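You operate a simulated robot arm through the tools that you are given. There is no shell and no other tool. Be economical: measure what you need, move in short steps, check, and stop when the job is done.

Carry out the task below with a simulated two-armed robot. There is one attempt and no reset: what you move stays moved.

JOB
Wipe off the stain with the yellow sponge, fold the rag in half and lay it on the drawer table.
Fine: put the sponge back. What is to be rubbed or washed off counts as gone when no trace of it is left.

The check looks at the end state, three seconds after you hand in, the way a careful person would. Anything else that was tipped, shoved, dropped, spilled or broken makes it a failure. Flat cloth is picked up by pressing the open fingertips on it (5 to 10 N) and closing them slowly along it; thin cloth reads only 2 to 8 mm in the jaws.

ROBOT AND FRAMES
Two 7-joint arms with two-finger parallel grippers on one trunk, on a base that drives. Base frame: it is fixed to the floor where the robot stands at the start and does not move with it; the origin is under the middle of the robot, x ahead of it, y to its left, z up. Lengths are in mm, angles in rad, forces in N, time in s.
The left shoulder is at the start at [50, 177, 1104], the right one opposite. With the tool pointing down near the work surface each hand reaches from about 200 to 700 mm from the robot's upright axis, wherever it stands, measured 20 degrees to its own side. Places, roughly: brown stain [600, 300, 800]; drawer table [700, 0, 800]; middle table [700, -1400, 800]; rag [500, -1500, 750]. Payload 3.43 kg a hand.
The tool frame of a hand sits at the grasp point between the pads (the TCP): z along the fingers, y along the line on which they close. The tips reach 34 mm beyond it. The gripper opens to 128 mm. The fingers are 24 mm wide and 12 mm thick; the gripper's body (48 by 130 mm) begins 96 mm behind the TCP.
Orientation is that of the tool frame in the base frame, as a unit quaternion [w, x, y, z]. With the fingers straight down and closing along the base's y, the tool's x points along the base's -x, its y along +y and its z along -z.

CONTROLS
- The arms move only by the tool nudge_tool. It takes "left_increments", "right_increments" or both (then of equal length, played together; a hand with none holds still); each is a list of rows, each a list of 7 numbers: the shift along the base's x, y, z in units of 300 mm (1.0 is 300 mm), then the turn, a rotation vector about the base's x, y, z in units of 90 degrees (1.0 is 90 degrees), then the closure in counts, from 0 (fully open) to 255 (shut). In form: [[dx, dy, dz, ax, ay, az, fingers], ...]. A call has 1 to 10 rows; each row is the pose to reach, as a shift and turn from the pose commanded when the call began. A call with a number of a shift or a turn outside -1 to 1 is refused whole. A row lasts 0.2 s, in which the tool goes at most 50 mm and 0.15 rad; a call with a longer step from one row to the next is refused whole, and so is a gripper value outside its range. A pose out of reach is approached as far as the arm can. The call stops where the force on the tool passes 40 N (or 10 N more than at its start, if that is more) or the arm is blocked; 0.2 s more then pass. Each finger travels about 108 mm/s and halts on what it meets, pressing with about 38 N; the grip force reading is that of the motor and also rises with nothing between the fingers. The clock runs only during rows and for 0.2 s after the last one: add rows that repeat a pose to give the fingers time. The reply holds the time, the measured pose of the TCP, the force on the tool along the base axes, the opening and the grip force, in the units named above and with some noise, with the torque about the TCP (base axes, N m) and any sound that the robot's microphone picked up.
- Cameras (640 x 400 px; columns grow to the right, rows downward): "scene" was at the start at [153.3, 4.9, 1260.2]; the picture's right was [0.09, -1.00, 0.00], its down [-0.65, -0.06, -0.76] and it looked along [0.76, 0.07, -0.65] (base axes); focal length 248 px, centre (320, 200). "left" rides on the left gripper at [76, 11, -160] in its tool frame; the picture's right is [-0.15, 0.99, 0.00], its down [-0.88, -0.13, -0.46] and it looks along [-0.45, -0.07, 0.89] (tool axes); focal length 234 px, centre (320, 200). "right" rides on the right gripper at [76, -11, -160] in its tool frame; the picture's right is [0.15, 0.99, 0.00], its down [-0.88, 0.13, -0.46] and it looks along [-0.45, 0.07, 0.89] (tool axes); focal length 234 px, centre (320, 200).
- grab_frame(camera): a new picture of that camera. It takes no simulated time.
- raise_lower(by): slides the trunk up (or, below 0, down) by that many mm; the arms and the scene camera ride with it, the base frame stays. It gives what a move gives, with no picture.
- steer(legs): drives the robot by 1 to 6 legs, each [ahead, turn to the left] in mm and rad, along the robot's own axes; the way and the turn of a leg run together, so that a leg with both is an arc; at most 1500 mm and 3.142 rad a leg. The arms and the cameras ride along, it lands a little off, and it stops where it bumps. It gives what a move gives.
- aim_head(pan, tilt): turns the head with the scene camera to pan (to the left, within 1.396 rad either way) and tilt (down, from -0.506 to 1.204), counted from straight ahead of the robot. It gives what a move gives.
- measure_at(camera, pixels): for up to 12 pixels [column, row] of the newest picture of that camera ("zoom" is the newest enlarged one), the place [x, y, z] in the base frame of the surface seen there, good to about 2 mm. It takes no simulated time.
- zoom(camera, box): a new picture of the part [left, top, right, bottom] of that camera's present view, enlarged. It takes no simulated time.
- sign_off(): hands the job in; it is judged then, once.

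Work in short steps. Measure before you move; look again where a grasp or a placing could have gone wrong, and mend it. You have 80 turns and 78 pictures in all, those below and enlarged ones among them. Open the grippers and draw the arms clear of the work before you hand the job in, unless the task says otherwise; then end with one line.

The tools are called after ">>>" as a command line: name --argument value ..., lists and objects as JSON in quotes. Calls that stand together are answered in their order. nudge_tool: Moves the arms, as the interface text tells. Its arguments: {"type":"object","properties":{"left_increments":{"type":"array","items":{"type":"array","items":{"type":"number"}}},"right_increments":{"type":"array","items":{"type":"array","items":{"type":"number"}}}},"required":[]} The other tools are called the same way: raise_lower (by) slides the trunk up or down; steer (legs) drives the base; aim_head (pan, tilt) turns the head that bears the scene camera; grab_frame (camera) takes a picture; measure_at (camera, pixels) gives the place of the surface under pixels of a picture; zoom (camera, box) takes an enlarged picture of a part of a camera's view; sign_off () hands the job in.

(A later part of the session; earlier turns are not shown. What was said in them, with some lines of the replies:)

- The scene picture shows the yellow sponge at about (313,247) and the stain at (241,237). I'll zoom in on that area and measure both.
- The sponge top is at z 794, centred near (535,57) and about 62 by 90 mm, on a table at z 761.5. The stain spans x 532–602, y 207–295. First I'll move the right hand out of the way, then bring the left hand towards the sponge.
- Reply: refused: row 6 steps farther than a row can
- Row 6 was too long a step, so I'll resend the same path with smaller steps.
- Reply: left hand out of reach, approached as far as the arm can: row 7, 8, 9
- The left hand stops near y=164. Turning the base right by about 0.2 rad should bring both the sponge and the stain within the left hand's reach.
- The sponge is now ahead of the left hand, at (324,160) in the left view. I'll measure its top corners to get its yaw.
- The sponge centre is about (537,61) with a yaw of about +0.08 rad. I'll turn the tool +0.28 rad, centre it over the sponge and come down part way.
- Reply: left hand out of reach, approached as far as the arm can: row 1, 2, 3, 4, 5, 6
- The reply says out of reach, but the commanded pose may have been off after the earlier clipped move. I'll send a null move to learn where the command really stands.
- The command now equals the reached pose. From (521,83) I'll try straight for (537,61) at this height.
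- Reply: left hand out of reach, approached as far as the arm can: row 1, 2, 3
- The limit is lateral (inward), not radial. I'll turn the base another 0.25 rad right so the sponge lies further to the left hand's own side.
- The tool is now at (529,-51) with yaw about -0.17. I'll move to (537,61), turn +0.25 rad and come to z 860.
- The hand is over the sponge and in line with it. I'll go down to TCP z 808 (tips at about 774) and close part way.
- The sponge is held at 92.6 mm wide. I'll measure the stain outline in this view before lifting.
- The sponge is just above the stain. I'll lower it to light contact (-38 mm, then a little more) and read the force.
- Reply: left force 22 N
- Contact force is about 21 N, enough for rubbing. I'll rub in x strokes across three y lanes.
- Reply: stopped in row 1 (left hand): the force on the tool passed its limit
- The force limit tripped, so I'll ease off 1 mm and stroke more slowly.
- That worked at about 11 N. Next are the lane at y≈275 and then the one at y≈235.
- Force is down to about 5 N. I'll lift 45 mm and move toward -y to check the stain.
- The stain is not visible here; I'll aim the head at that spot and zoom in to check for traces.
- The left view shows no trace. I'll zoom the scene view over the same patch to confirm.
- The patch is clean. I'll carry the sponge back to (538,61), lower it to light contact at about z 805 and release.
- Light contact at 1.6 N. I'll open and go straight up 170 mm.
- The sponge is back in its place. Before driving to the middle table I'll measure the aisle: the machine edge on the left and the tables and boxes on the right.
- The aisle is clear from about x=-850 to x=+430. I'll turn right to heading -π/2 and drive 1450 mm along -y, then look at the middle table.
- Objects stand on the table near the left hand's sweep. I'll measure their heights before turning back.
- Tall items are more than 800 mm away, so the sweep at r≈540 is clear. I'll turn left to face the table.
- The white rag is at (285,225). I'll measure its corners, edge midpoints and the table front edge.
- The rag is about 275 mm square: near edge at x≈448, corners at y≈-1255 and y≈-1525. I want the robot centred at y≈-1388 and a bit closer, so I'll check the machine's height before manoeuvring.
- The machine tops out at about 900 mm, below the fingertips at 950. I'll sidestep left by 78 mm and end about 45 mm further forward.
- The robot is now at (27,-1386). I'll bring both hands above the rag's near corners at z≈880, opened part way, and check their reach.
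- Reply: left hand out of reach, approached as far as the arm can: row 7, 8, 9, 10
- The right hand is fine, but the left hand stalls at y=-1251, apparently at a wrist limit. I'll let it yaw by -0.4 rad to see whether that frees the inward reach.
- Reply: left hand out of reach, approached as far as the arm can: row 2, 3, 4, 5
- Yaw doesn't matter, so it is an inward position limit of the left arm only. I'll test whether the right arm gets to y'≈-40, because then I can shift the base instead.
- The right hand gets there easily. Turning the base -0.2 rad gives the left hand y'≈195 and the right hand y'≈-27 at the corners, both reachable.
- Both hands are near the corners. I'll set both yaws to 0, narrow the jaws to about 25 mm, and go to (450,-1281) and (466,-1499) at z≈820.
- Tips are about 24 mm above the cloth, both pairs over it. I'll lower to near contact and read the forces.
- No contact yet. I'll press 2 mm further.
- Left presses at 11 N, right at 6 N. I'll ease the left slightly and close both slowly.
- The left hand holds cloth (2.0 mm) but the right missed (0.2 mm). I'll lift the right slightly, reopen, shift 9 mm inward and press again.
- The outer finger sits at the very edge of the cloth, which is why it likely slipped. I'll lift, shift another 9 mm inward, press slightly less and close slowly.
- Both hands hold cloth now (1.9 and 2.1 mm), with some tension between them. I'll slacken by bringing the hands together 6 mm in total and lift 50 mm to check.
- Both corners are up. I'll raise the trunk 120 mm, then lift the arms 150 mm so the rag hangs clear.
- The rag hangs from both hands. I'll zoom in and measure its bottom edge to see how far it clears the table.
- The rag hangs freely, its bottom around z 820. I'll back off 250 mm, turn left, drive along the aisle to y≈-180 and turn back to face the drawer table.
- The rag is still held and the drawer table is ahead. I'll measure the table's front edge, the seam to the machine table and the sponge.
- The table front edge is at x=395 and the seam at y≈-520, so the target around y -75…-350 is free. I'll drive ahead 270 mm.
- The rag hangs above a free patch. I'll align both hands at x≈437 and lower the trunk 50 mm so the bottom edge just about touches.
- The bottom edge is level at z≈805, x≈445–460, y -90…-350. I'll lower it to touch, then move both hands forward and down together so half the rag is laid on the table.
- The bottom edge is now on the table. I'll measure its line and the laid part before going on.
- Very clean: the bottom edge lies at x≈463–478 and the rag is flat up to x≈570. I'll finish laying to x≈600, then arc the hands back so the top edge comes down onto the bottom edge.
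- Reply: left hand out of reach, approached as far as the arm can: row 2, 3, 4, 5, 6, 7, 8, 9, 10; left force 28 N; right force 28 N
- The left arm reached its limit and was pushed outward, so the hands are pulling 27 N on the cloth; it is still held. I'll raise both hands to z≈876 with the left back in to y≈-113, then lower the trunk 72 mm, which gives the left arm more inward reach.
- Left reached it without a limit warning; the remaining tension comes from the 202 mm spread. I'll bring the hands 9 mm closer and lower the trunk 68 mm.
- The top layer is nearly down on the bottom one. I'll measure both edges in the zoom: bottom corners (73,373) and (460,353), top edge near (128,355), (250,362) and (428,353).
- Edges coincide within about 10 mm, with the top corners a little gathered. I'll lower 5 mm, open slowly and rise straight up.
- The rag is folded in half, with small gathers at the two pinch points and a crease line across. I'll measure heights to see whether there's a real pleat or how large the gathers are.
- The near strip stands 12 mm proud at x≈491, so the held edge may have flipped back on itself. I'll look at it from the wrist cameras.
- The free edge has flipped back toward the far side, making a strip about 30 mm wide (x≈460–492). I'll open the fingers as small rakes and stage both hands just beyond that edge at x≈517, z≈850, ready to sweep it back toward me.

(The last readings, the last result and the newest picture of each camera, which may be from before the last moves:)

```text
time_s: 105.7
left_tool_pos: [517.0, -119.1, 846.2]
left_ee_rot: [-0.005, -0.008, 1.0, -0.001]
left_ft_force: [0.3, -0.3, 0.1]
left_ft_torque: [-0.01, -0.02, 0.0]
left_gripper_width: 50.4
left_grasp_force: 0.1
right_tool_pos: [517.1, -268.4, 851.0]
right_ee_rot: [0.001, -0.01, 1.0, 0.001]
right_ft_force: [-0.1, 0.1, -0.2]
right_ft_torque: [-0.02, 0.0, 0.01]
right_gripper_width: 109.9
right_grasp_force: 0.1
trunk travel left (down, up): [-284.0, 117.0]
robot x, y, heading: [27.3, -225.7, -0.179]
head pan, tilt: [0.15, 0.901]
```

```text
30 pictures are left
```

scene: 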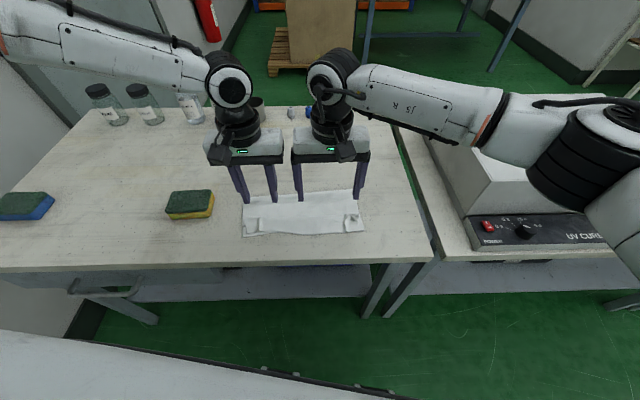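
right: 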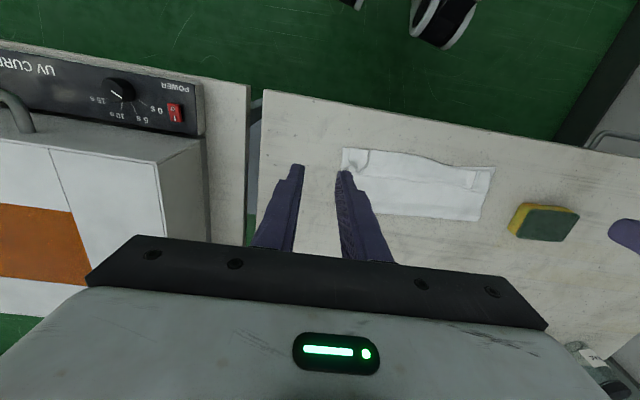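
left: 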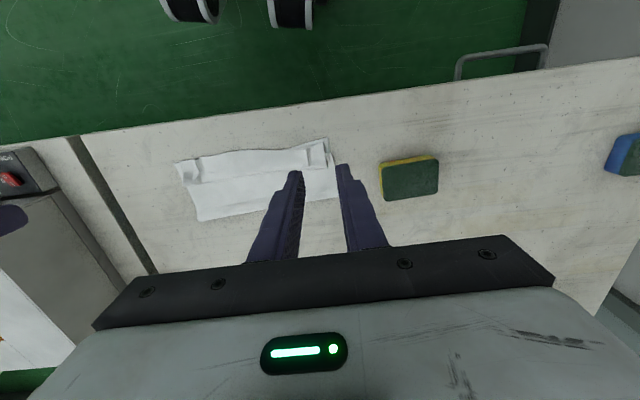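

Both are in position. I'll descend to tips about 3 mm above the lower layer and pause to read the pose.

>>> nudge_tool --left_increments '[[0, 0, -0.07, 0, 0, 0, 155], [0, 0, -0.12, 0, 0, 0, 155], [0, 0, -0.143, 0, 0, 0, 155], [0, 0, -0.143, 0, 0, 0, 155]]' --right_increments '[[0, 0, -0.07, 0, 0, 0, 36], [0, 0, -0.13, 0, 0, 0, 36], [0, 0, -0.16, 0, 0, 0, 36], [0, 0, -0.16, 0, 0, 0, 36]]'

```text
time_s: 106.7
left_tool_pos: [511.1, -108.9, 809.7]
left_ee_rot: [-0.006, -0.009, 1.0, -0.003]
left_ft_force: [-0.2, 0.6, 0.5]
left_ft_torque: [0.03, 0.0, 0.01]
left_gripper_width: 50.4
left_grasp_force: 0.0
left hand out of reach, approached as far as the arm can: row 2, 3, 4
right_tool_pos: [518.1, -270.0, 801.4]
right_ee_rot: [0.001, -0.011, 1.0, 0.001]
right_ft_force: [-0.5, -0.5, 0.3]
right_ft_torque: [0.0, 0.0, -0.02]
right_gripper_width: 109.9
right_grasp_force: 0.0
trunk travel left (down, up): [-284.0, 117.0]
robot x, y, heading: [21.6, -224.8, -0.179]
head pan, tilt: [0.15, 0.901]
```

The left stalls 7 mm high. I'll shift it outward to y≈-98 with a narrower opening so it can get down to z≈803.

>>> nudge_tool --left_increments '[[0.01, 0.035, 0, 0, 0, 0, 195], [0.01, 0.035, -0.015, 0, 0, 0, 195], [0.01, 0.035, -0.023, 0, 0, 0, 195], [0.01, 0.035, -0.023, 0, 0, 0, 195]]'

```text
time_s: 107.7
left_tool_pos: [512.6, -99.8, 804.5]
left_ee_rot: [-0.006, -0.009, 1.0, -0.002]
left_ft_force: [0.1, 0.6, 0.1]
left_ft_torque: [-0.02, 0.01, 0.02]
left_gripper_width: 30.2
left_grasp_force: 0.0
right_tool_pos: [517.9, -269.8, 800.8]
right_ee_rot: [0.001, -0.01, 1.0, 0.001]
right_ft_force: [-0.2, 0.7, -0.2]
right_ft_torque: [0.03, -0.01, 0.03]
right_gripper_width: 109.9
right_grasp_force: 0.1
trunk travel left (down, up): [-284.0, 117.0]
robot x, y, heading: [23.3, -226.0, -0.175]
head pan, tilt: [0.15, 0.901]
```

Both are now at z 801–804, just behind the flipped edge. I'll sweep slowly toward the robot by 66 to 72 mm, rising a little at the end.

>>> nudge_tool --left_increments '[[-0.03, 0, 0, 0, 0, 0, 195], [-0.06, 0, 0, 0, 0, 0, 195], [-0.09, 0, 0, 0, 0, 0, 195], [-0.12, 0, 0.005, 0, 0, 0, 195], [-0.15, 0, 0.01, 0, 0, 0, 195], [-0.18, 0, 0.015, 0, 0, 0, 195], [-0.21, 0, 0.015, 0, 0, 0, 195], [-0.24, 0, 0.01, 0, 0, 0, 195], [-0.26, 0, 0.01, 0, 0, 0, 195]]' --right_increments '[[-0.03, 0, 0, 0, 0, 0, 36], [-0.07, 0, 0, 0, 0, 0, 36], [-0.1, 0, 0, 0, 0, 0, 36], [-0.13, 0, 0.01, 0, 0, 0, 36], [-0.17, 0, 0.015, 0, 0, 0, 36], [-0.2, 0, 0.02, 0, 0, 0, 36], [-0.23, 0, 0.02, 0, 0, 0, 36], [-0.26, 0, 0.015, 0, 0, 0, 36], [-0.28, 0, 0.015, 0, 0, 0, 36]]'

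>>> grab_frame --camera "scene"

>>> zoom --camera "scene" --box '[220, 150, 400, 262]'

```text
time_s: 109.7
left_tool_pos: [436.2, -97.6, 806.7]
left_ee_rot: [-0.005, -0.008, 1.0, -0.001]
left_ft_force: [-0.7, 0.3, 0.0]
left_ft_torque: [-0.01, -0.03, 0.01]
left_gripper_width: 30.2
left_grasp_force: 0.1
right_tool_pos: [433.6, -270.3, 806.4]
right_ee_rot: [0.001, -0.011, 1.0, 0.001]
right_ft_force: [0.8, 0.1, 0.0]
right_ft_torque: [0.02, 0.0, -0.04]
right_gripper_width: 110.2
right_grasp_force: 0.1
trunk travel left (down, up): [-284.0, 117.0]
robot x, y, heading: [26.9, -229.2, -0.177]
head pan, tilt: [0.15, 0.901]
```

```text
29 pictures are left
```

scene: 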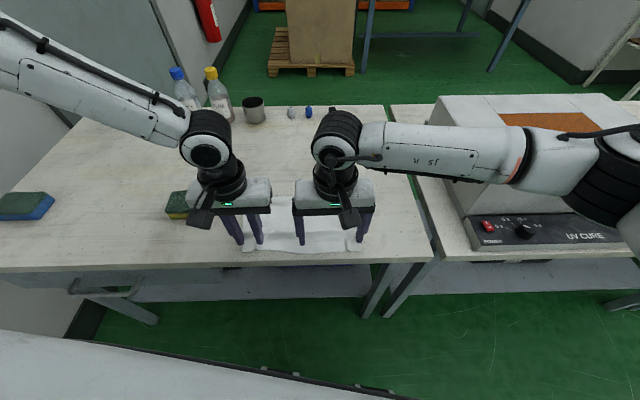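

```text
3.56 times, centred on (310, 206) of scene
```

zoom: 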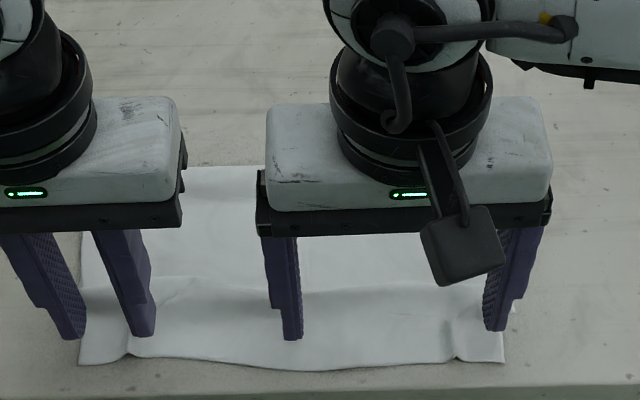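

The strip has flipped out toward me. I'll lift the hands straight up and aside, and look again.

>>> nudge_tool --left_increments '[[0, 0, 0.1, 0, 0, 0, 195], [0, 0, 0.25, 0, 0, 0, 195], [0, 0.05, 0.4, 0, 0, 0, 195], [0, 0.1, 0.55, 0, 0, 0, 195], [0, 0.1, 0.6, 0, 0, 0, 195]]' --right_increments '[[0, 0, 0.1, 0, 0, 0, 36], [0, 0, 0.25, 0, 0, 0, 36], [0, -0.08, 0.35, 0, 0, 0, 80], [0, -0.2, 0.45, 0, 0, 0, 130], [0, -0.33, 0.52, 0, 0, 0, 195]]'

>>> grab_frame --camera "scene"

>>> zoom --camera "scene" --box '[220, 150, 400, 262]'

>>> measure_at --camera "zoom" --pixels '[[82, 172], [481, 142], [80, 362], [500, 360], [310, 366], [500, 300], [280, 200], [280, 280], [280, 320], [125, 350], [460, 350], [80, 290]]'

```text
time_s: 110.9
left_tool_pos: [436.3, -71.3, 987.3]
left_ee_rot: [-0.006, -0.008, 1.0, 0.0]
left_ft_force: [-0.9, 0.7, -0.2]
left_ft_torque: [0.04, 0.01, -0.03]
left_gripper_width: 30.4
left_grasp_force: 0.1
right_tool_pos: [434.6, -370.7, 961.4]
right_ee_rot: [0.0, -0.011, 1.0, 0.001]
right_ft_force: [0.6, -1.0, 0.0]
right_ft_torque: [0.01, -0.02, -0.02]
right_gripper_width: 29.9
right_grasp_force: 0.1
trunk travel left (down, up): [-284.0, 117.0]
robot x, y, heading: [24.2, -228.0, -0.179]
head pan, tilt: [0.15, 0.901]
```

```text
27 pictures are left
```

scene: 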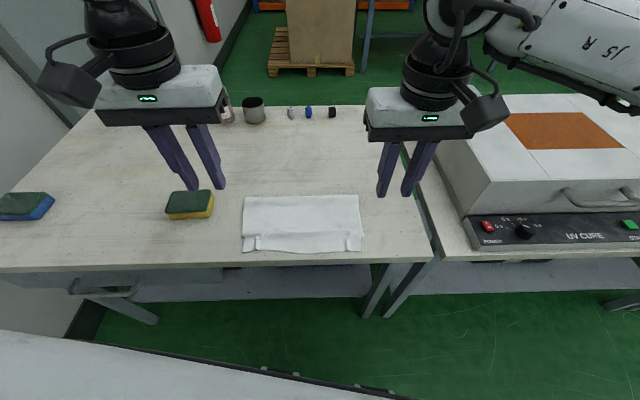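

```text
3.56 times, centred on (310, 206) of scene
```

zoom: 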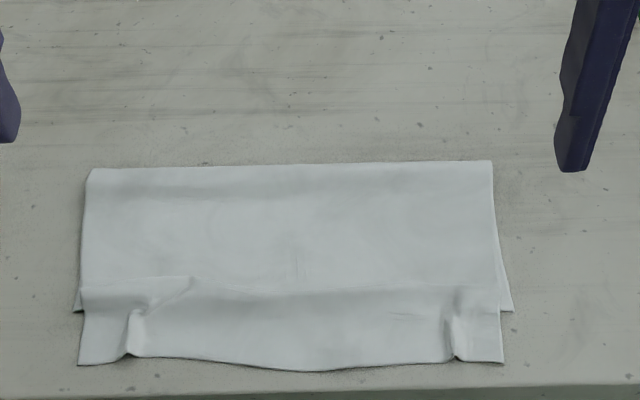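

```text
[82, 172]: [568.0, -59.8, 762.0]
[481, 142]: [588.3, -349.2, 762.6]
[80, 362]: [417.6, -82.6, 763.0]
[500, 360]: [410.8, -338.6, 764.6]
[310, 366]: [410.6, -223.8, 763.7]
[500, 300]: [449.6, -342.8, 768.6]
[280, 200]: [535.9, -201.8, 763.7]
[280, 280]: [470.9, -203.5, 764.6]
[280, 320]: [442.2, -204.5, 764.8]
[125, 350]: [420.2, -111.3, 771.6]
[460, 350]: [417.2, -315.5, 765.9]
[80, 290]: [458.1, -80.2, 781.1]
```

Now it is neat and flat, but the top edge (x≈412–417) overhangs the bottom edge (x≈450) by about 36 mm. To get a true half I'll re-pinch the overhanging top layer at its two pleats (y≈-111 and -315) and lay it again, tauter. First I'll go above the spots.

>>> nudge_tool --left_increments '[[-0.01, -0.05, -0.1, 0, 0, 0, 205], [-0.02, -0.1, -0.22, 0, 0, 0, 205], [-0.03, -0.137, -0.34, 0, 0, 0, 205], [-0.03, -0.137, -0.46, 0, 0, 0, 205], [-0.03, -0.137, -0.56, 0, 0, 0, 205], [-0.03, -0.137, -0.615, 0, 0, 0, 205], [-0.03, -0.137, -0.63, 0, 0, 0, 205], [-0.03, -0.137, -0.63, 0, 0, 0, 205]]' --right_increments '[[-0.01, 0.06, -0.1, 0, 0, 0, 205], [-0.02, 0.12, -0.2, 0, 0, 0, 205], [-0.037, 0.186, -0.3, 0, 0, 0, 205], [-0.037, 0.186, -0.4, 0, 0, 0, 205], [-0.037, 0.186, -0.5, 0, 0, 0, 205], [-0.037, 0.186, -0.53, 0, 0, 0, 205], [-0.037, 0.186, -0.545, 0, 0, 0, 205], [-0.037, 0.186, -0.545, 0, 0, 0, 205]]'

>>> grab_frame --camera "left"

>>> grab_frame --camera "right"

```text
time_s: 112.7
left_tool_pos: [427.3, -110.1, 798.4]
left_ee_rot: [-0.005, -0.009, 1.0, 0.0]
left_ft_force: [-0.3, -0.3, -0.4]
left_ft_torque: [-0.03, -0.03, -0.01]
left_gripper_width: 25.1
left_grasp_force: 0.0
right_tool_pos: [422.1, -314.1, 799.6]
right_ee_rot: [0.0, -0.01, 1.0, 0.001]
right_ft_force: [-0.1, 1.1, 0.6]
right_ft_torque: [0.0, 0.0, 0.0]
right_gripper_width: 25.1
right_grasp_force: 0.1
trunk travel left (down, up): [-284.0, 117.0]
robot x, y, heading: [26.6, -226.3, -0.178]
head pan, tilt: [0.15, 0.901]
```

```text
25 pictures are left
```

left: 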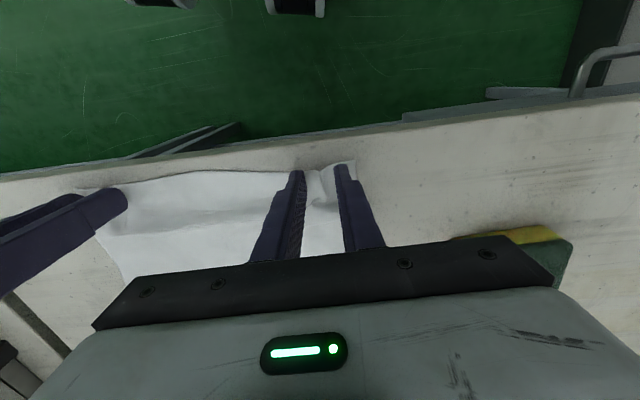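

```text
24 pictures are left
```

right: 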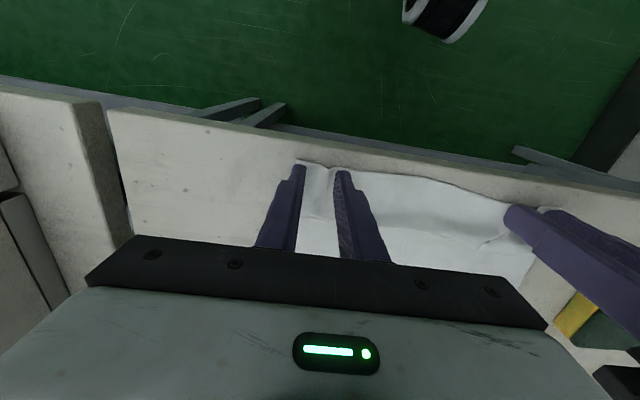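

The pleats sit between the fingers on both sides. I'll press down 3 to 4 mm and read the forces.

>>> nudge_tool --left_increments '[[0, 0, -0.006, 0, 0, 0, 205], [0, 0, -0.013, 0, 0, 0, 205], [0, 0, -0.013, 0, 0, 0, 205]]' --right_increments '[[0, 0, -0.008, 0, 0, 0, 205], [0, 0, -0.013, 0, 0, 0, 205], [0, 0, -0.013, 0, 0, 0, 205]]'

```text
time_s: 113.5
left_tool_pos: [428.0, -110.5, 794.9]
left_ee_rot: [-0.004, -0.009, 1.0, -0.001]
left_ft_force: [-0.4, 0.9, 2.8]
left_ft_torque: [-0.01, -0.01, -0.01]
left_gripper_width: 24.9
left_grasp_force: 0.1
right_tool_pos: [422.1, -313.7, 795.8]
right_ee_rot: [0.001, -0.011, 1.0, 0.001]
right_ft_force: [0.2, -1.6, 7.5]
right_ft_torque: [-0.08, 0.03, 0.0]
right_gripper_width: 25.3
right_grasp_force: 0.6
trunk travel left (down, up): [-284.0, 117.0]
robot x, y, heading: [24.9, -226.3, -0.182]
head pan, tilt: [0.15, 0.901]
```

Right is at 7.5 N, left at 2.8 N. I'll add about 1 mm on the left and close both slowly.

>>> nudge_tool --left_increments '[[0, 0, -0.003, 0, 0, 0, 205], [0, 0, -0.004, 0, 0, 0, 211], [0, 0, -0.004, 0, 0, 0, 217], [0, 0, -0.004, 0, 0, 0, 223], [0, 0, -0.004, 0, 0, 0, 229], [0, 0, -0.004, 0, 0, 0, 235], [0, 0, -0.004, 0, 0, 0, 241], [0, 0, -0.004, 0, 0, 0, 248], [0, 0, -0.004, 0, 0, 0, 255], [0, 0, -0.004, 0, 0, 0, 255]]' --right_increments '[[0, 0, -0.001, 0, 0, 0, 205], [0, 0, -0.001, 0, 0, 0, 211], [0, 0, -0.001, 0, 0, 0, 217], [0, 0, -0.001, 0, 0, 0, 223], [0, 0, -0.001, 0, 0, 0, 229], [0, 0, -0.001, 0, 0, 0, 235], [0, 0, -0.001, 0, 0, 0, 241], [0, 0, -0.001, 0, 0, 0, 248], [0, 0, -0.001, 0, 0, 0, 255], [0, 0, -0.001, 0, 0, 0, 255]]'

```text
time_s: 115.7
left_tool_pos: [427.3, -110.6, 795.4]
left_ee_rot: [-0.003, -0.008, 1.0, -0.003]
left_ft_force: [2.4, -9.9, 19.1]
left_ft_torque: [-0.23, -0.11, -0.03]
left_gripper_width: 2.1
left_grasp_force: 36.9
right_tool_pos: [422.7, -311.4, 795.6]
right_ee_rot: [0.003, -0.011, 1.0, 0.003]
right_ft_force: [-1.2, 14.1, 16.7]
right_ft_torque: [0.45, 0.03, 0.05]
right_gripper_width: 2.2
right_grasp_force: 36.6
trunk travel left (down, up): [-284.0, 117.0]
robot x, y, heading: [21.1, -226.5, -0.173]
head pan, tilt: [0.15, 0.901]
```

Both hold the top layer (2.1 and 2.2 mm). I'll slacken 8 mm, lift, and arc forward over the fold to about x=540, tip height ≈110.

>>> nudge_tool --left_increments '[[0, -0.005, 0.01, 0, 0, 0, 255], [0.01, -0.007, 0.133, 0, 0, 0, 255], [0.06, -0.007, 0.267, 0, 0, 0, 255], [0.143, -0.007, 0.35, 0, 0, 0, 255], [0.243, -0.007, 0.4, 0, 0, 0, 255], [0.343, -0.007, 0.41, 0, 0, 0, 255], [0.393, -0.007, 0.39, 0, 0, 0, 255], [0.393, -0.007, 0.39, 0, 0, 0, 255]]' --right_increments '[[0, 0.02, 0.01, 0, 0, 0, 255], [0.02, 0.022, 0.133, 0, 0, 0, 255], [0.07, 0.022, 0.267, 0, 0, 0, 255], [0.155, 0.022, 0.35, 0, 0, 0, 255], [0.257, 0.022, 0.4, 0, 0, 0, 255], [0.357, 0.022, 0.41, 0, 0, 0, 255], [0.407, 0.022, 0.39, 0, 0, 0, 255], [0.407, 0.022, 0.39, 0, 0, 0, 255]]'

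>>> grab_frame --camera "scene"

>>> zoom --camera "scene" --box '[220, 150, 400, 262]'

```text
time_s: 117.5
left_tool_pos: [545.3, -111.0, 910.2]
left_ee_rot: [-0.006, -0.007, 1.0, 0.0]
left_ft_force: [-0.3, -4.4, -0.5]
left_ft_torque: [-0.07, 0.01, -0.02]
left_gripper_width: 1.8
left_grasp_force: 36.2
right_tool_pos: [544.0, -307.5, 910.1]
right_ee_rot: [0.001, -0.011, 1.0, 0.001]
right_ft_force: [0.0, 4.4, -0.3]
right_ft_torque: [0.1, 0.0, 0.04]
right_gripper_width: 1.8
right_grasp_force: 36.8
trunk travel left (down, up): [-284.0, 117.0]
robot x, y, heading: [27.8, -231.0, -0.179]
head pan, tilt: [0.15, 0.901]
```

```text
23 pictures are left
```

scene: 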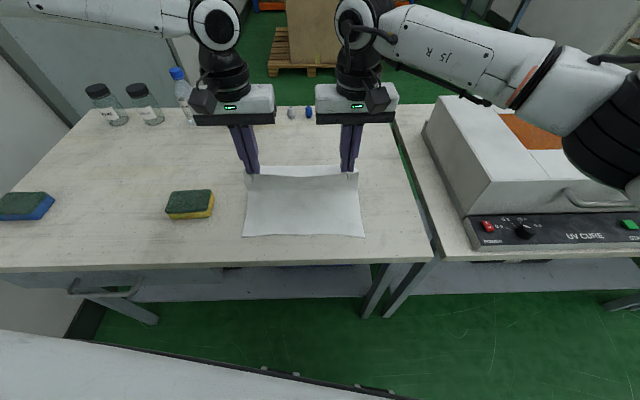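

```text
3.56 times, centred on (310, 206) of scene
```

zoom: 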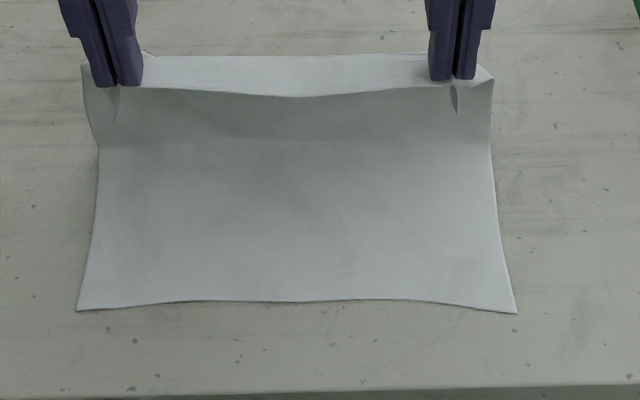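

>>> measure_at --camera "zoom" --pixels '[[78, 308], [515, 311], [290, 299], [290, 220], [290, 170], [290, 145], [290, 120], [290, 98], [100, 150], [490, 150], [290, 80], [290, 60]]'

```text
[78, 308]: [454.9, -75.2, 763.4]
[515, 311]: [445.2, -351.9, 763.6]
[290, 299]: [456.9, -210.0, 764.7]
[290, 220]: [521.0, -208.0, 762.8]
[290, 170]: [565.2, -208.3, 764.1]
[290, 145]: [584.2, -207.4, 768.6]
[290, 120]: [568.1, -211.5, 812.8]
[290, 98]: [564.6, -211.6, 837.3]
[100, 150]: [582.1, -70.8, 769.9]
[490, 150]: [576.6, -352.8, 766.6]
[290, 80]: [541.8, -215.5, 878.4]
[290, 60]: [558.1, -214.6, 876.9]
```

The hem points the right way (near edge at x≈530) and the bottom lies flat up to x≈582. I'll go forward and up a little to (575, tip ≈122) so the bottom lies to about x=588, checking the left arm's reach.

>>> nudge_tool --left_increments '[[0.04, 0, 0.04, 0, 0, 0, 255], [0.08, 0, 0.04, 0, 0, 0, 255], [0.1, 0, 0.03, 0, 0, 0, 255], [0.1, 0, 0.03, 0, 0, 0, 255]]' --right_increments '[[0.04, 0.01, 0.04, 0, 0, 0, 255], [0.08, 0.01, 0.04, 0, 0, 0, 255], [0.1, 0.01, 0.03, 0, 0, 0, 255], [0.1, 0.01, 0.03, 0, 0, 0, 255]]'

>>> zoom --camera "scene" --box '[220, 150, 400, 262]'

>>> measure_at --camera "zoom" --pixels '[[78, 308], [515, 311], [290, 299], [290, 170], [290, 150], [290, 135], [290, 120], [290, 105]]'

```text
time_s: 118.5
left_tool_pos: [575.1, -112.0, 920.0]
left_ee_rot: [-0.005, -0.009, 1.0, 0.0]
left_ft_force: [1.0, 0.4, 0.1]
left_ft_torque: [0.01, -0.02, 0.01]
left_gripper_width: 1.8
left_grasp_force: 36.7
right_tool_pos: [575.8, -304.4, 919.8]
right_ee_rot: [0.001, -0.011, 1.0, 0.002]
right_ft_force: [0.0, 0.3, 0.0]
right_ft_torque: [0.01, 0.0, -0.01]
right_gripper_width: 2.0
right_grasp_force: 37.1
trunk travel left (down, up): [-284.0, 117.0]
robot x, y, heading: [25.7, -226.1, -0.18]
head pan, tilt: [0.15, 0.901]
```

```text
3.56 times, centred on (310, 206) of scene
```

zoom: 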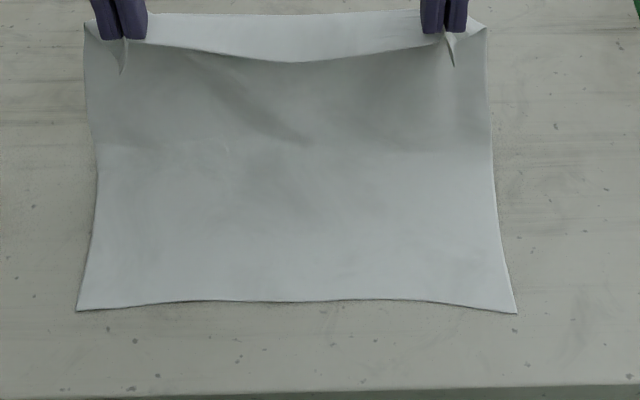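

```text
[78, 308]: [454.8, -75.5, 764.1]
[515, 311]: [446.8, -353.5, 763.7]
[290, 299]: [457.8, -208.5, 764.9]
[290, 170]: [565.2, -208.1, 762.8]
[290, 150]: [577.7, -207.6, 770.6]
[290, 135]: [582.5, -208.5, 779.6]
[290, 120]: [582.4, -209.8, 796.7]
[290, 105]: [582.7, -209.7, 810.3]
```

Left reaches it, the bottom edge is still at x≈447–457, and the sheet rises at x≈583. I'll nudge forward 10 mm, then bring the hands back on a taut arc so the top edge lands at x≈447.

>>> nudge_tool --left_increments '[[0.033, 0, -0.027, 0, 0, 0, 255], [0.033, 0, -0.027, 0, 0, 0, 255], [-0.067, 0, 0.003, 0, 0, 0, 255], [-0.143, 0, -0.02, 0, 0, 0, 255], [-0.217, 0, -0.063, 0, 0, 0, 255], [-0.287, 0, -0.13, 0, 0, 0, 255], [-0.343, 0, -0.22, 0, 0, 0, 255], [-0.377, 0, -0.317, 0, 0, 0, 255], [-0.39, 0, -0.383, 0, 0, 0, 255], [-0.39, 0, -0.383, 0, 0, 0, 255]]' --right_increments '[[0.033, 0, -0.027, 0, 0, 0, 255], [0.033, 0, -0.027, 0, 0, 0, 255], [-0.067, 0, 0.003, 0, 0, 0, 255], [-0.143, 0, -0.02, 0, 0, 0, 255], [-0.217, 0, -0.063, 0, 0, 0, 255], [-0.287, 0, -0.13, 0, 0, 0, 255], [-0.343, 0, -0.22, 0, 0, 0, 255], [-0.377, 0, -0.317, 0, 0, 0, 255], [-0.39, 0, -0.383, 0, 0, 0, 255], [-0.39, 0, -0.383, 0, 0, 0, 255]]'

>>> zoom --camera "scene" --box '[220, 150, 400, 262]'

```text
time_s: 120.7
left_tool_pos: [457.7, -112.4, 804.6]
left_ee_rot: [-0.004, -0.009, 1.0, 0.0]
left_ft_force: [-0.9, -0.7, 0.4]
left_ft_torque: [0.06, -0.02, -0.01]
left_gripper_width: 1.9
left_grasp_force: 36.9
left hand out of reach, approached as far as the arm can: row 1, 2
right_tool_pos: [458.2, -302.6, 805.0]
right_ee_rot: [0.001, -0.01, 1.0, 0.001]
right_ft_force: [0.5, -0.1, 0.3]
right_ft_torque: [0.0, -0.05, 0.0]
right_gripper_width: 2.2
right_grasp_force: 36.1
trunk travel left (down, up): [-284.0, 117.0]
robot x, y, heading: [22.5, -224.5, -0.177]
head pan, tilt: [0.15, 0.901]
```

```text
3.56 times, centred on (310, 206) of scene
```

zoom: 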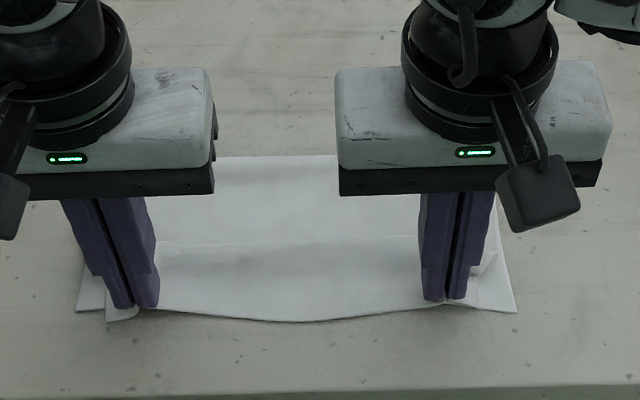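

>>> measure_at --camera "zoom" --pixels '[[290, 158], [290, 175], [290, 200], [290, 225], [290, 240], [290, 248], [290, 260], [290, 290], [290, 318], [78, 308], [514, 311], [110, 318]]'

```text
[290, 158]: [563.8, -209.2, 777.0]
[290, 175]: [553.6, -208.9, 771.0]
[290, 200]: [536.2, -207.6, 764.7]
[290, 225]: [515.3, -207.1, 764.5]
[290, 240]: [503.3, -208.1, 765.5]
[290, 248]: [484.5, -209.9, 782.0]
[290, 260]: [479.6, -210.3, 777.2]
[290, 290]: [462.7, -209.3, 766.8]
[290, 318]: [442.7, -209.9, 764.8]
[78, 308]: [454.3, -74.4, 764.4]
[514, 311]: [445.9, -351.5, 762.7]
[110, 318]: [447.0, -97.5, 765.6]
```

The arc landed the edges together at x≈445–455, but there's still a soft pleat near x≈484 because the fold stayed at x≈570. I'll pin the left corner with the left hand, release the right, then use the right hand's spread fingers to stroke the slack forward toward the fold.

>>> nudge_tool --left_increments '[[0, 0, -0.015, 0, 0, 0, 255], [0, 0, -0.02, 0, 0, 0, 255], [0, 0, -0.02, 0, 0, 0, 255], [0, 0, -0.02, 0, 0, 0, 255], [0, 0, -0.02, 0, 0, 0, 255], [0, 0, -0.02, 0, 0, 0, 255], [0, 0, -0.02, 0, 0, 0, 255], [0, 0, -0.02, 0, 0, 0, 255], [0, 0, -0.02, 0, 0, 0, 255]]' --right_increments '[[0, 0, -0.015, 0, 0, 0, 255], [0, 0, -0.018, 0, 0, 0, 240], [0, 0, -0.018, 0, 0, 0, 225], [0, 0, -0.018, 0, 0, 0, 205], [0, 0, 0, 0, 0, 0, 200], [0, 0, 0.08, 0, 0, 0, 200], [0.05, 0.03, 0.16, 0, 0, 0, 150], [0.12, 0.07, 0.16, 0, 0, 0, 90], [0.19, 0.1, 0.16, 0, 0, 0, 60]]'

>>> zoom --camera "scene" --box '[220, 150, 400, 262]'

```text
time_s: 122.7
left_tool_pos: [458.4, -111.5, 799.4]
left_ee_rot: [-0.005, -0.009, 1.0, 0.0]
left_ft_force: [-0.9, -0.2, -0.4]
left_ft_torque: [-0.02, 0.01, -0.02]
left_gripper_width: 2.2
left_grasp_force: 36.7
right_tool_pos: [514.4, -273.2, 853.1]
right_ee_rot: [0.001, -0.01, 1.0, 0.001]
right_ft_force: [0.3, 0.0, -0.1]
right_ft_torque: [-0.02, -0.01, 0.03]
right_gripper_width: 97.9
right_grasp_force: 0.0
trunk travel left (down, up): [-284.0, 117.0]
robot x, y, heading: [23.3, -220.3, -0.179]
head pan, tilt: [0.15, 0.901]
```

```text
3.56 times, centred on (310, 206) of scene
```

zoom: 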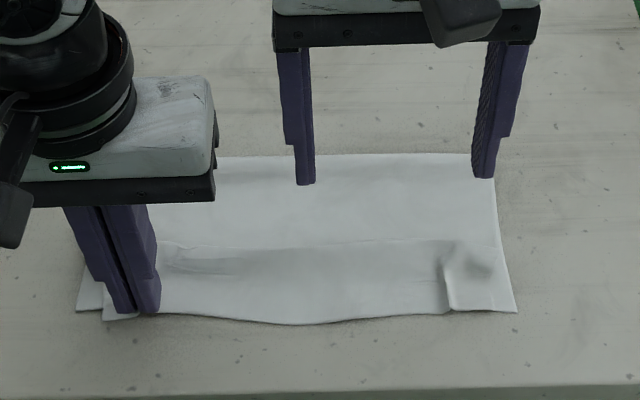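

The right corner of the top now coincides with the bottom corner. I'll press the left pin down 3 mm and lower the right fingers to light contact at x≈515, beyond the pleat.

>>> nudge_tool --left_increments '[[0, 0, -0.005, 0, 0, 0, 255], [0, 0, -0.01, 0, 0, 0, 255], [0, 0, -0.01, 0, 0, 0, 255], [0, 0, -0.01, 0, 0, 0, 255], [0, 0, -0.01, 0, 0, 0, 255], [0, 0, -0.01, 0, 0, 0, 255]]' --right_increments '[[0, 0, -0.06, 0, 0, 0, 60], [0, 0, -0.12, 0, 0, 0, 60], [0, 0, -0.165, 0, 0, 0, 60], [0, 0, -0.177, 0, 0, 0, 60], [0, 0, -0.184, 0, 0, 0, 60], [0, 0, -0.184, 0, 0, 0, 60]]'

```text
time_s: 124.1
left_tool_pos: [458.8, -112.5, 796.6]
left_ee_rot: [-0.005, -0.009, 1.0, 0.0]
left_ft_force: [-1.1, -0.9, 9.7]
left_ft_torque: [0.03, -0.01, 0.0]
left_gripper_width: 1.8
left_grasp_force: 36.6
right_tool_pos: [515.9, -274.3, 798.5]
right_ee_rot: [0.0, -0.01, 1.0, 0.0]
right_ft_force: [-0.2, -1.6, 1.0]
right_ft_torque: [-0.01, 0.02, 0.01]
right_gripper_width: 97.7
right_grasp_force: 0.0
trunk travel left (down, up): [-284.0, 117.0]
robot x, y, heading: [23.5, -227.0, -0.18]
head pan, tilt: [0.15, 0.901]
```

The left pins at 10 N and the right barely touches. I'll lower the right 1.5 mm and stroke forward 45 mm, then lift and look.

>>> nudge_tool --right_increments '[[0, 0, -0.005, 0, 0, 0, 60], [0.02, 0, -0.006, 0, 0, 0, 60], [0.05, 0, -0.006, 0, 0, 0, 60], [0.08, 0, -0.006, 0, 0, 0, 60], [0.11, 0, -0.006, 0, 0, 0, 60], [0.14, 0, -0.006, 0, 0, 0, 60], [0.15, 0, 0.03, 0, 0, 0, 60], [0.15, 0, 0.15, 0, 0, 0, 60], [0.15, 0, 0.25, 0, 0, 0, 60]]'

>>> zoom --camera "scene" --box '[220, 150, 400, 262]'

>>> measure_at --camera "zoom" --pixels '[[350, 160], [350, 200], [350, 235], [350, 250], [350, 290], [350, 318], [514, 311], [440, 160]]'

```text
time_s: 126.1
left_tool_pos: [458.4, -111.6, 797.4]
left_ee_rot: [-0.005, -0.009, 1.0, -0.001]
left_ft_force: [0.1, -2.5, 13.5]
left_ft_torque: [-0.04, -0.07, -0.02]
left_gripper_width: 1.8
left_grasp_force: 36.3
right_tool_pos: [559.9, -274.5, 874.5]
right_ee_rot: [0.001, -0.011, 1.0, 0.001]
right_ft_force: [0.2, 0.2, 0.3]
right_ft_torque: [-0.02, 0.0, 0.0]
right_gripper_width: 97.9
right_grasp_force: 0.0
trunk travel left (down, up): [-284.0, 117.0]
robot x, y, heading: [24.5, -228.6, -0.177]
head pan, tilt: [0.15, 0.901]
```

```text
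3.56 times, centred on (310, 206) of scene
```

zoom: 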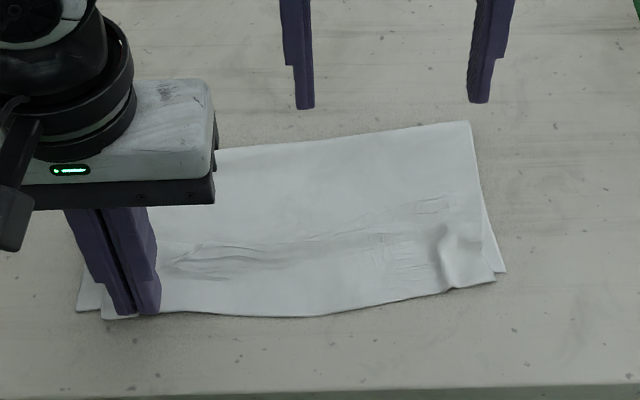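

```text
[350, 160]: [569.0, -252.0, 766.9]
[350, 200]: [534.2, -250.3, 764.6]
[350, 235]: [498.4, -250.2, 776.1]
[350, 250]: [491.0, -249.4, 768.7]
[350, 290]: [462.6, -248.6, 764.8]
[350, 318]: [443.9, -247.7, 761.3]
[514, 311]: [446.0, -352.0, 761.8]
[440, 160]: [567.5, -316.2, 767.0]
```

The right part is now smooth, with top and bottom edges together and the fold at full half; the rag just turned slightly. I'll do the same on the left side with the right hand, so the left hand releases and retreats first.

>>> nudge_tool --left_increments '[[0, 0, 0.005, 0, 0, 0, 245], [0, 0, 0.005, 0, 0, 0, 230], [0, 0, 0.005, 0, 0, 0, 215], [0, 0, 0.005, 0, 0, 0, 200], [0, 0, 0.03, 0, 0, 0, 200], [0, 0, 0.12, 0, 0, 0, 200], [-0.05, 0.05, 0.26, 0, 0, 0, 200], [-0.1, 0.15, 0.36, 0, 0, 0, 200], [-0.15, 0.25, 0.45, 0, 0, 0, 200], [-0.2, 0.36, 0.5, 0, 0, 0, 200]]'

>>> grab_frame --camera "scene"

>>> zoom --camera "scene" --box '[220, 150, 400, 262]'

>>> measure_at --camera "zoom" --pixels '[[82, 168], [466, 125], [78, 308], [104, 316], [503, 270], [494, 281], [200, 165], [200, 200], [200, 235], [200, 250], [200, 275], [200, 312]]'

```text
time_s: 128.3
left_tool_pos: [396.7, -2.6, 946.0]
left_ee_rot: [-0.005, -0.008, 1.0, -0.001]
left_ft_force: [-0.3, -0.6, -0.9]
left_ft_torque: [-0.02, 0.0, -0.04]
left_gripper_width: 27.7
left_grasp_force: 0.1
right_tool_pos: [560.6, -274.3, 874.0]
right_ee_rot: [0.001, -0.011, 1.0, 0.001]
right_ft_force: [-1.2, -1.1, -0.1]
right_ft_torque: [0.0, 0.0, 0.03]
right_gripper_width: 97.9
right_grasp_force: 0.1
trunk travel left (down, up): [-284.0, 117.0]
robot x, y, heading: [24.9, -226.3, -0.181]
head pan, tilt: [0.15, 0.901]
```

```text
17 pictures are left
```

scene: 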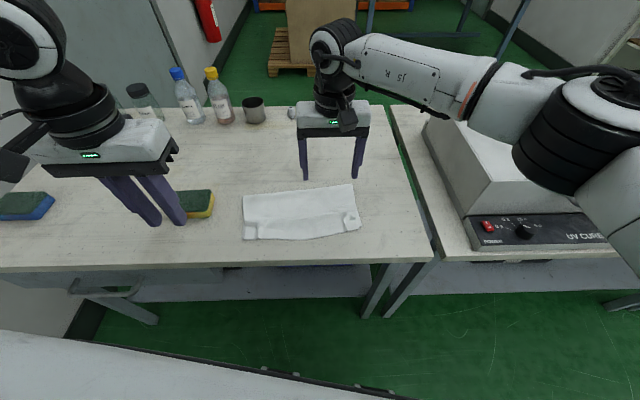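

```text
3.56 times, centred on (310, 206) of scene
```

zoom: 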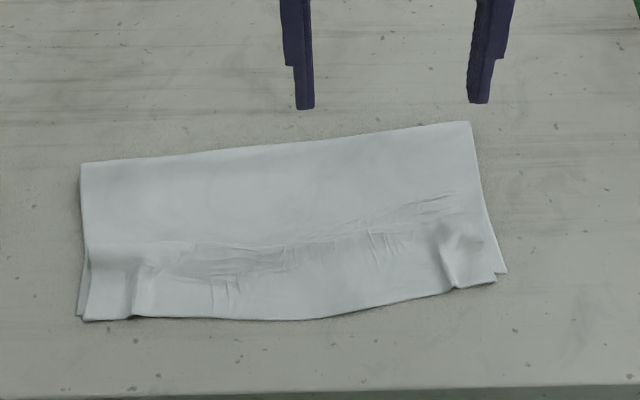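

```text
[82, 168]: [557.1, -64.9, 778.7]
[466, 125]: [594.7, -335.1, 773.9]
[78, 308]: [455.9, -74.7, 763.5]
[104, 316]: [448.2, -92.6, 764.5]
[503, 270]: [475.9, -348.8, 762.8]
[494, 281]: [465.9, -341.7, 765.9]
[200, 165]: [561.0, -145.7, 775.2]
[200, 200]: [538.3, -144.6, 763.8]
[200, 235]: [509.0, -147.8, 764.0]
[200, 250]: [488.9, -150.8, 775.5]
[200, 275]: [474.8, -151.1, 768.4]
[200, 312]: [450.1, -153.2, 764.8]
```

Corners now match within about 12 mm and only a slight pleat remains on the left third. I'll bring the right hand over to (515,-165) for one more stroke there.

>>> nudge_tool --right_increments '[[-0.05, 0.1, 0, 0, 0, 0, 60], [-0.1, 0.2, -0.02, 0, 0, 0, 60], [-0.15, 0.29, -0.05, 0, 0, 0, 60], [-0.15, 0.363, -0.1, 0, 0, 0, 60], [-0.15, 0.363, -0.17, 0, 0, 0, 60], [-0.15, 0.363, -0.23, 0, 0, 0, 60], [-0.15, 0.363, -0.253, 0, 0, 0, 60], [-0.15, 0.363, -0.253, 0, 0, 0, 60]]'

```text
time_s: 130.1
left_tool_pos: [397.3, -3.0, 944.8]
left_ee_rot: [-0.005, -0.009, 1.0, 0.0]
left_ft_force: [0.2, -1.0, 0.1]
left_ft_torque: [0.01, 0.01, 0.0]
left_gripper_width: 27.6
left_grasp_force: 0.1
right_tool_pos: [515.2, -166.1, 797.0]
right_ee_rot: [0.001, -0.01, 1.0, 0.001]
right_ft_force: [0.4, 0.2, 0.2]
right_ft_torque: [-0.03, -0.01, -0.04]
right_gripper_width: 97.8
right_grasp_force: 0.0
trunk travel left (down, up): [-284.0, 117.0]
robot x, y, heading: [22.6, -224.9, -0.185]
head pan, tilt: [0.15, 0.901]
```

It reaches, with near-zero force at z 797. I'll lower 1 mm and stroke forward 36 mm, then lift.

>>> nudge_tool --right_increments '[[0, 0, -0.004, 0, 0, 0, 60], [0.02, 0, -0.005, 0, 0, 0, 60], [0.05, 0, -0.005, 0, 0, 0, 60], [0.08, 0, -0.005, 0, 0, 0, 60], [0.11, 0, -0.005, 0, 0, 0, 60], [0.12, 0, 0.03, 0, 0, 0, 60], [0.12, -0.0, 0.15, 0, 0, 0, 60], [0.12, -0.1, 0.25, 0, 0, 0, 60], [0.12, -0.2, 0.3, 0, 0, 0, 60]]'

>>> zoom --camera "scene" --box '[220, 150, 400, 262]'

>>> measure_at --camera "zoom" --pixels '[[82, 168], [466, 125], [78, 308], [104, 316], [503, 270], [494, 281], [200, 165], [200, 200], [200, 235], [200, 250], [200, 275], [200, 305]]'

```text
time_s: 131.1
left_tool_pos: [396.8, -2.7, 947.0]
left_ee_rot: [-0.004, -0.009, 1.0, -0.001]
left_ft_force: [0.6, 0.7, -0.4]
left_ft_torque: [-0.01, 0.02, -0.01]
left_gripper_width: 27.7
left_grasp_force: 0.1
right_tool_pos: [550.4, -200.7, 795.6]
right_ee_rot: [0.003, 0.018, 1.0, 0.0]
right_ft_force: [-4.6, 1.9, 23.4]
right_ft_torque: [-0.25, 0.24, -0.05]
right_gripper_width: 97.5
right_grasp_force: 0.0
right hand out of reach, approached as far as the arm can: row 4, 5
trunk travel left (down, up): [-284.0, 117.0]
robot x, y, heading: [24.1, -224.8, -0.179]
head pan, tilt: [0.15, 0.901]
stopped in row 5 (right hand): the force on the tool passed its limit (the readings are from after the stop); the commanded pose is now the measured one
```

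```text
3.56 times, centred on (310, 206) of scene
```

zoom: 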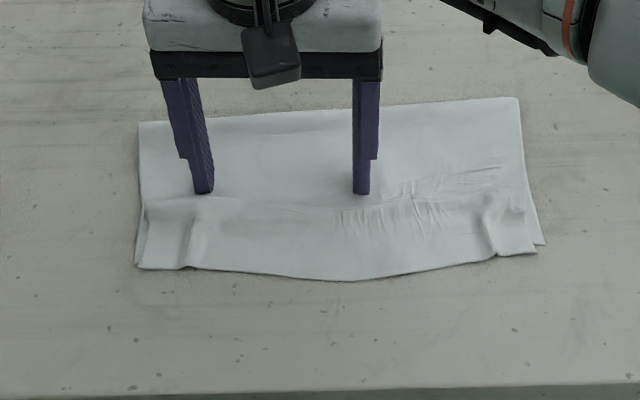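

```text
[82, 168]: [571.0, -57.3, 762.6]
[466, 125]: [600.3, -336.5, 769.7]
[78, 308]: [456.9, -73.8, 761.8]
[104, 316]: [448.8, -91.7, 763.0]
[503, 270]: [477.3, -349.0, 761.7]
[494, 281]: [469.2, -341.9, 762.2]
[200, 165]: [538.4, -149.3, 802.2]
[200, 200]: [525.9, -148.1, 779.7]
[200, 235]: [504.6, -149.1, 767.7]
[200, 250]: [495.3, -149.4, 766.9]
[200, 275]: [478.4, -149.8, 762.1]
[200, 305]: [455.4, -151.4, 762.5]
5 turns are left
```

The hand hit its reach limit and dragged the rag a little, but the fold is intact, neat and well on the table. With few turns left, I'll lift the right hand straight up and retreat.

>>> nudge_tool --right_increments '[[0, 0, 0.04, 0, 0, 0, 60], [0, 0, 0.15, 0, 0, 0, 60], [0, 0, 0.3, 0, 0, 0, 60], [0, -0.08, 0.42, 0, 0, 0, 30], [-0.1, -0.18, 0.5, 0, 0, 0, 0], [-0.2, -0.28, 0.55, 0, 0, 0, 0], [-0.3, -0.38, 0.6, 0, 0, 0, 0], [-0.4, -0.48, 0.6, 0, 0, 0, 0]]' --left_increments '[[0, 0, 0.04, 0, 0, 0, 150], [0, 0.03, 0.1, 0, 0, 0, 100], [0, 0.06, 0.15, 0, 0, 0, 50], [0, 0.1, 0.15, 0, 0, 0, 0], [0, 0.15, 0.15, 0, 0, 0, 0], [0, 0.2, 0.15, 0, 0, 0, 0], [0, 0.2, 0.15, 0, 0, 0, 0], [0, 0.2, 0.15, 0, 0, 0, 0]]'

>>> grab_frame --camera "scene"

>>> zoom --camera "scene" --box '[160, 140, 400, 290]'

```text
time_s: 132.9
left_tool_pos: [398.0, 56.3, 990.4]
left_ee_rot: [-0.006, -0.008, 1.0, -0.001]
left_ft_force: [0.0, 0.0, 0.3]
left_ft_torque: [0.01, 0.02, -0.01]
left_gripper_width: 128.1
left_grasp_force: 0.0
right_tool_pos: [429.7, -340.3, 975.4]
right_ee_rot: [0.002, 0.016, 1.0, 0.0]
right_ft_force: [-0.6, -0.4, 0.4]
right_ft_torque: [0.02, -0.02, 0.0]
right_gripper_width: 127.9
right_grasp_force: 0.0
trunk travel left (down, up): [-284.0, 117.0]
robot x, y, heading: [25.5, -226.3, -0.178]
head pan, tilt: [0.15, 0.901]
```

```text
14 pictures are left
```

scene: 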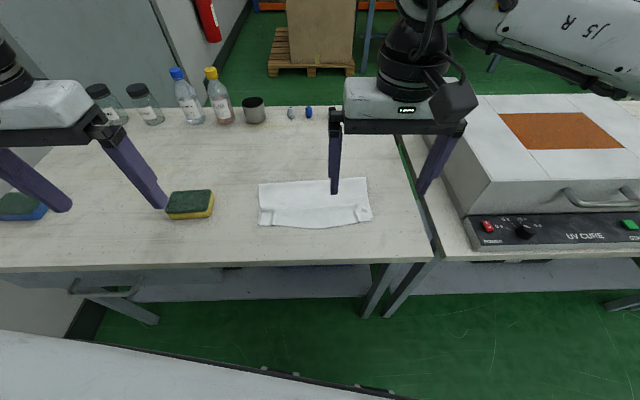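

```text
2.67 times, centred on (280, 215) of scene
4 turns are left
```

zoom: 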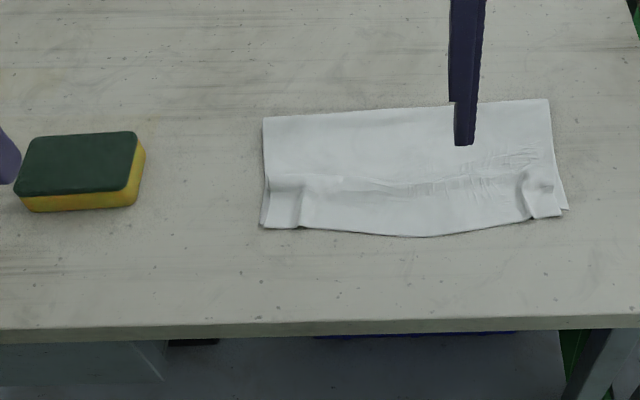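

The rag lies folded in half on the drawer table, the sponge is in its place and the stain is gone. I'll back the robot off so both arms are clear of the work.

>>> steer --legs '[[-200, 0]]'

```text
time_s: 134.5
left_tool_pos: [200.0, 93.2, 991.4]
left_ee_rot: [-0.006, -0.009, 1.0, 0.0]
left_ft_force: [-0.1, 0.1, -0.5]
left_ft_torque: [-0.01, -0.01, 0.01]
left_gripper_width: 128.1
left_grasp_force: 0.1
right_tool_pos: [232.6, -304.0, 975.1]
right_ee_rot: [0.002, 0.014, 1.0, -0.001]
right_ft_force: [-0.4, 0.8, -0.5]
right_ft_torque: [0.01, 0.0, 0.02]
right_gripper_width: 127.9
right_grasp_force: 0.1
trunk travel left (down, up): [-284.0, 117.0]
robot x, y, heading: [-172.6, -186.5, -0.173]
head pan, tilt: [0.15, 0.901]
3 turns are left
```

The grippers are open and the arms are clear, so I'm handing in.

>>> sign_off

```text
The job is handed in.
```

I wiped the stain off, put the yellow sponge back, and laid the rag folded in half on the drawer table; its edges meet within about 15 mm, and a few small wrinkles remain near the open edge.
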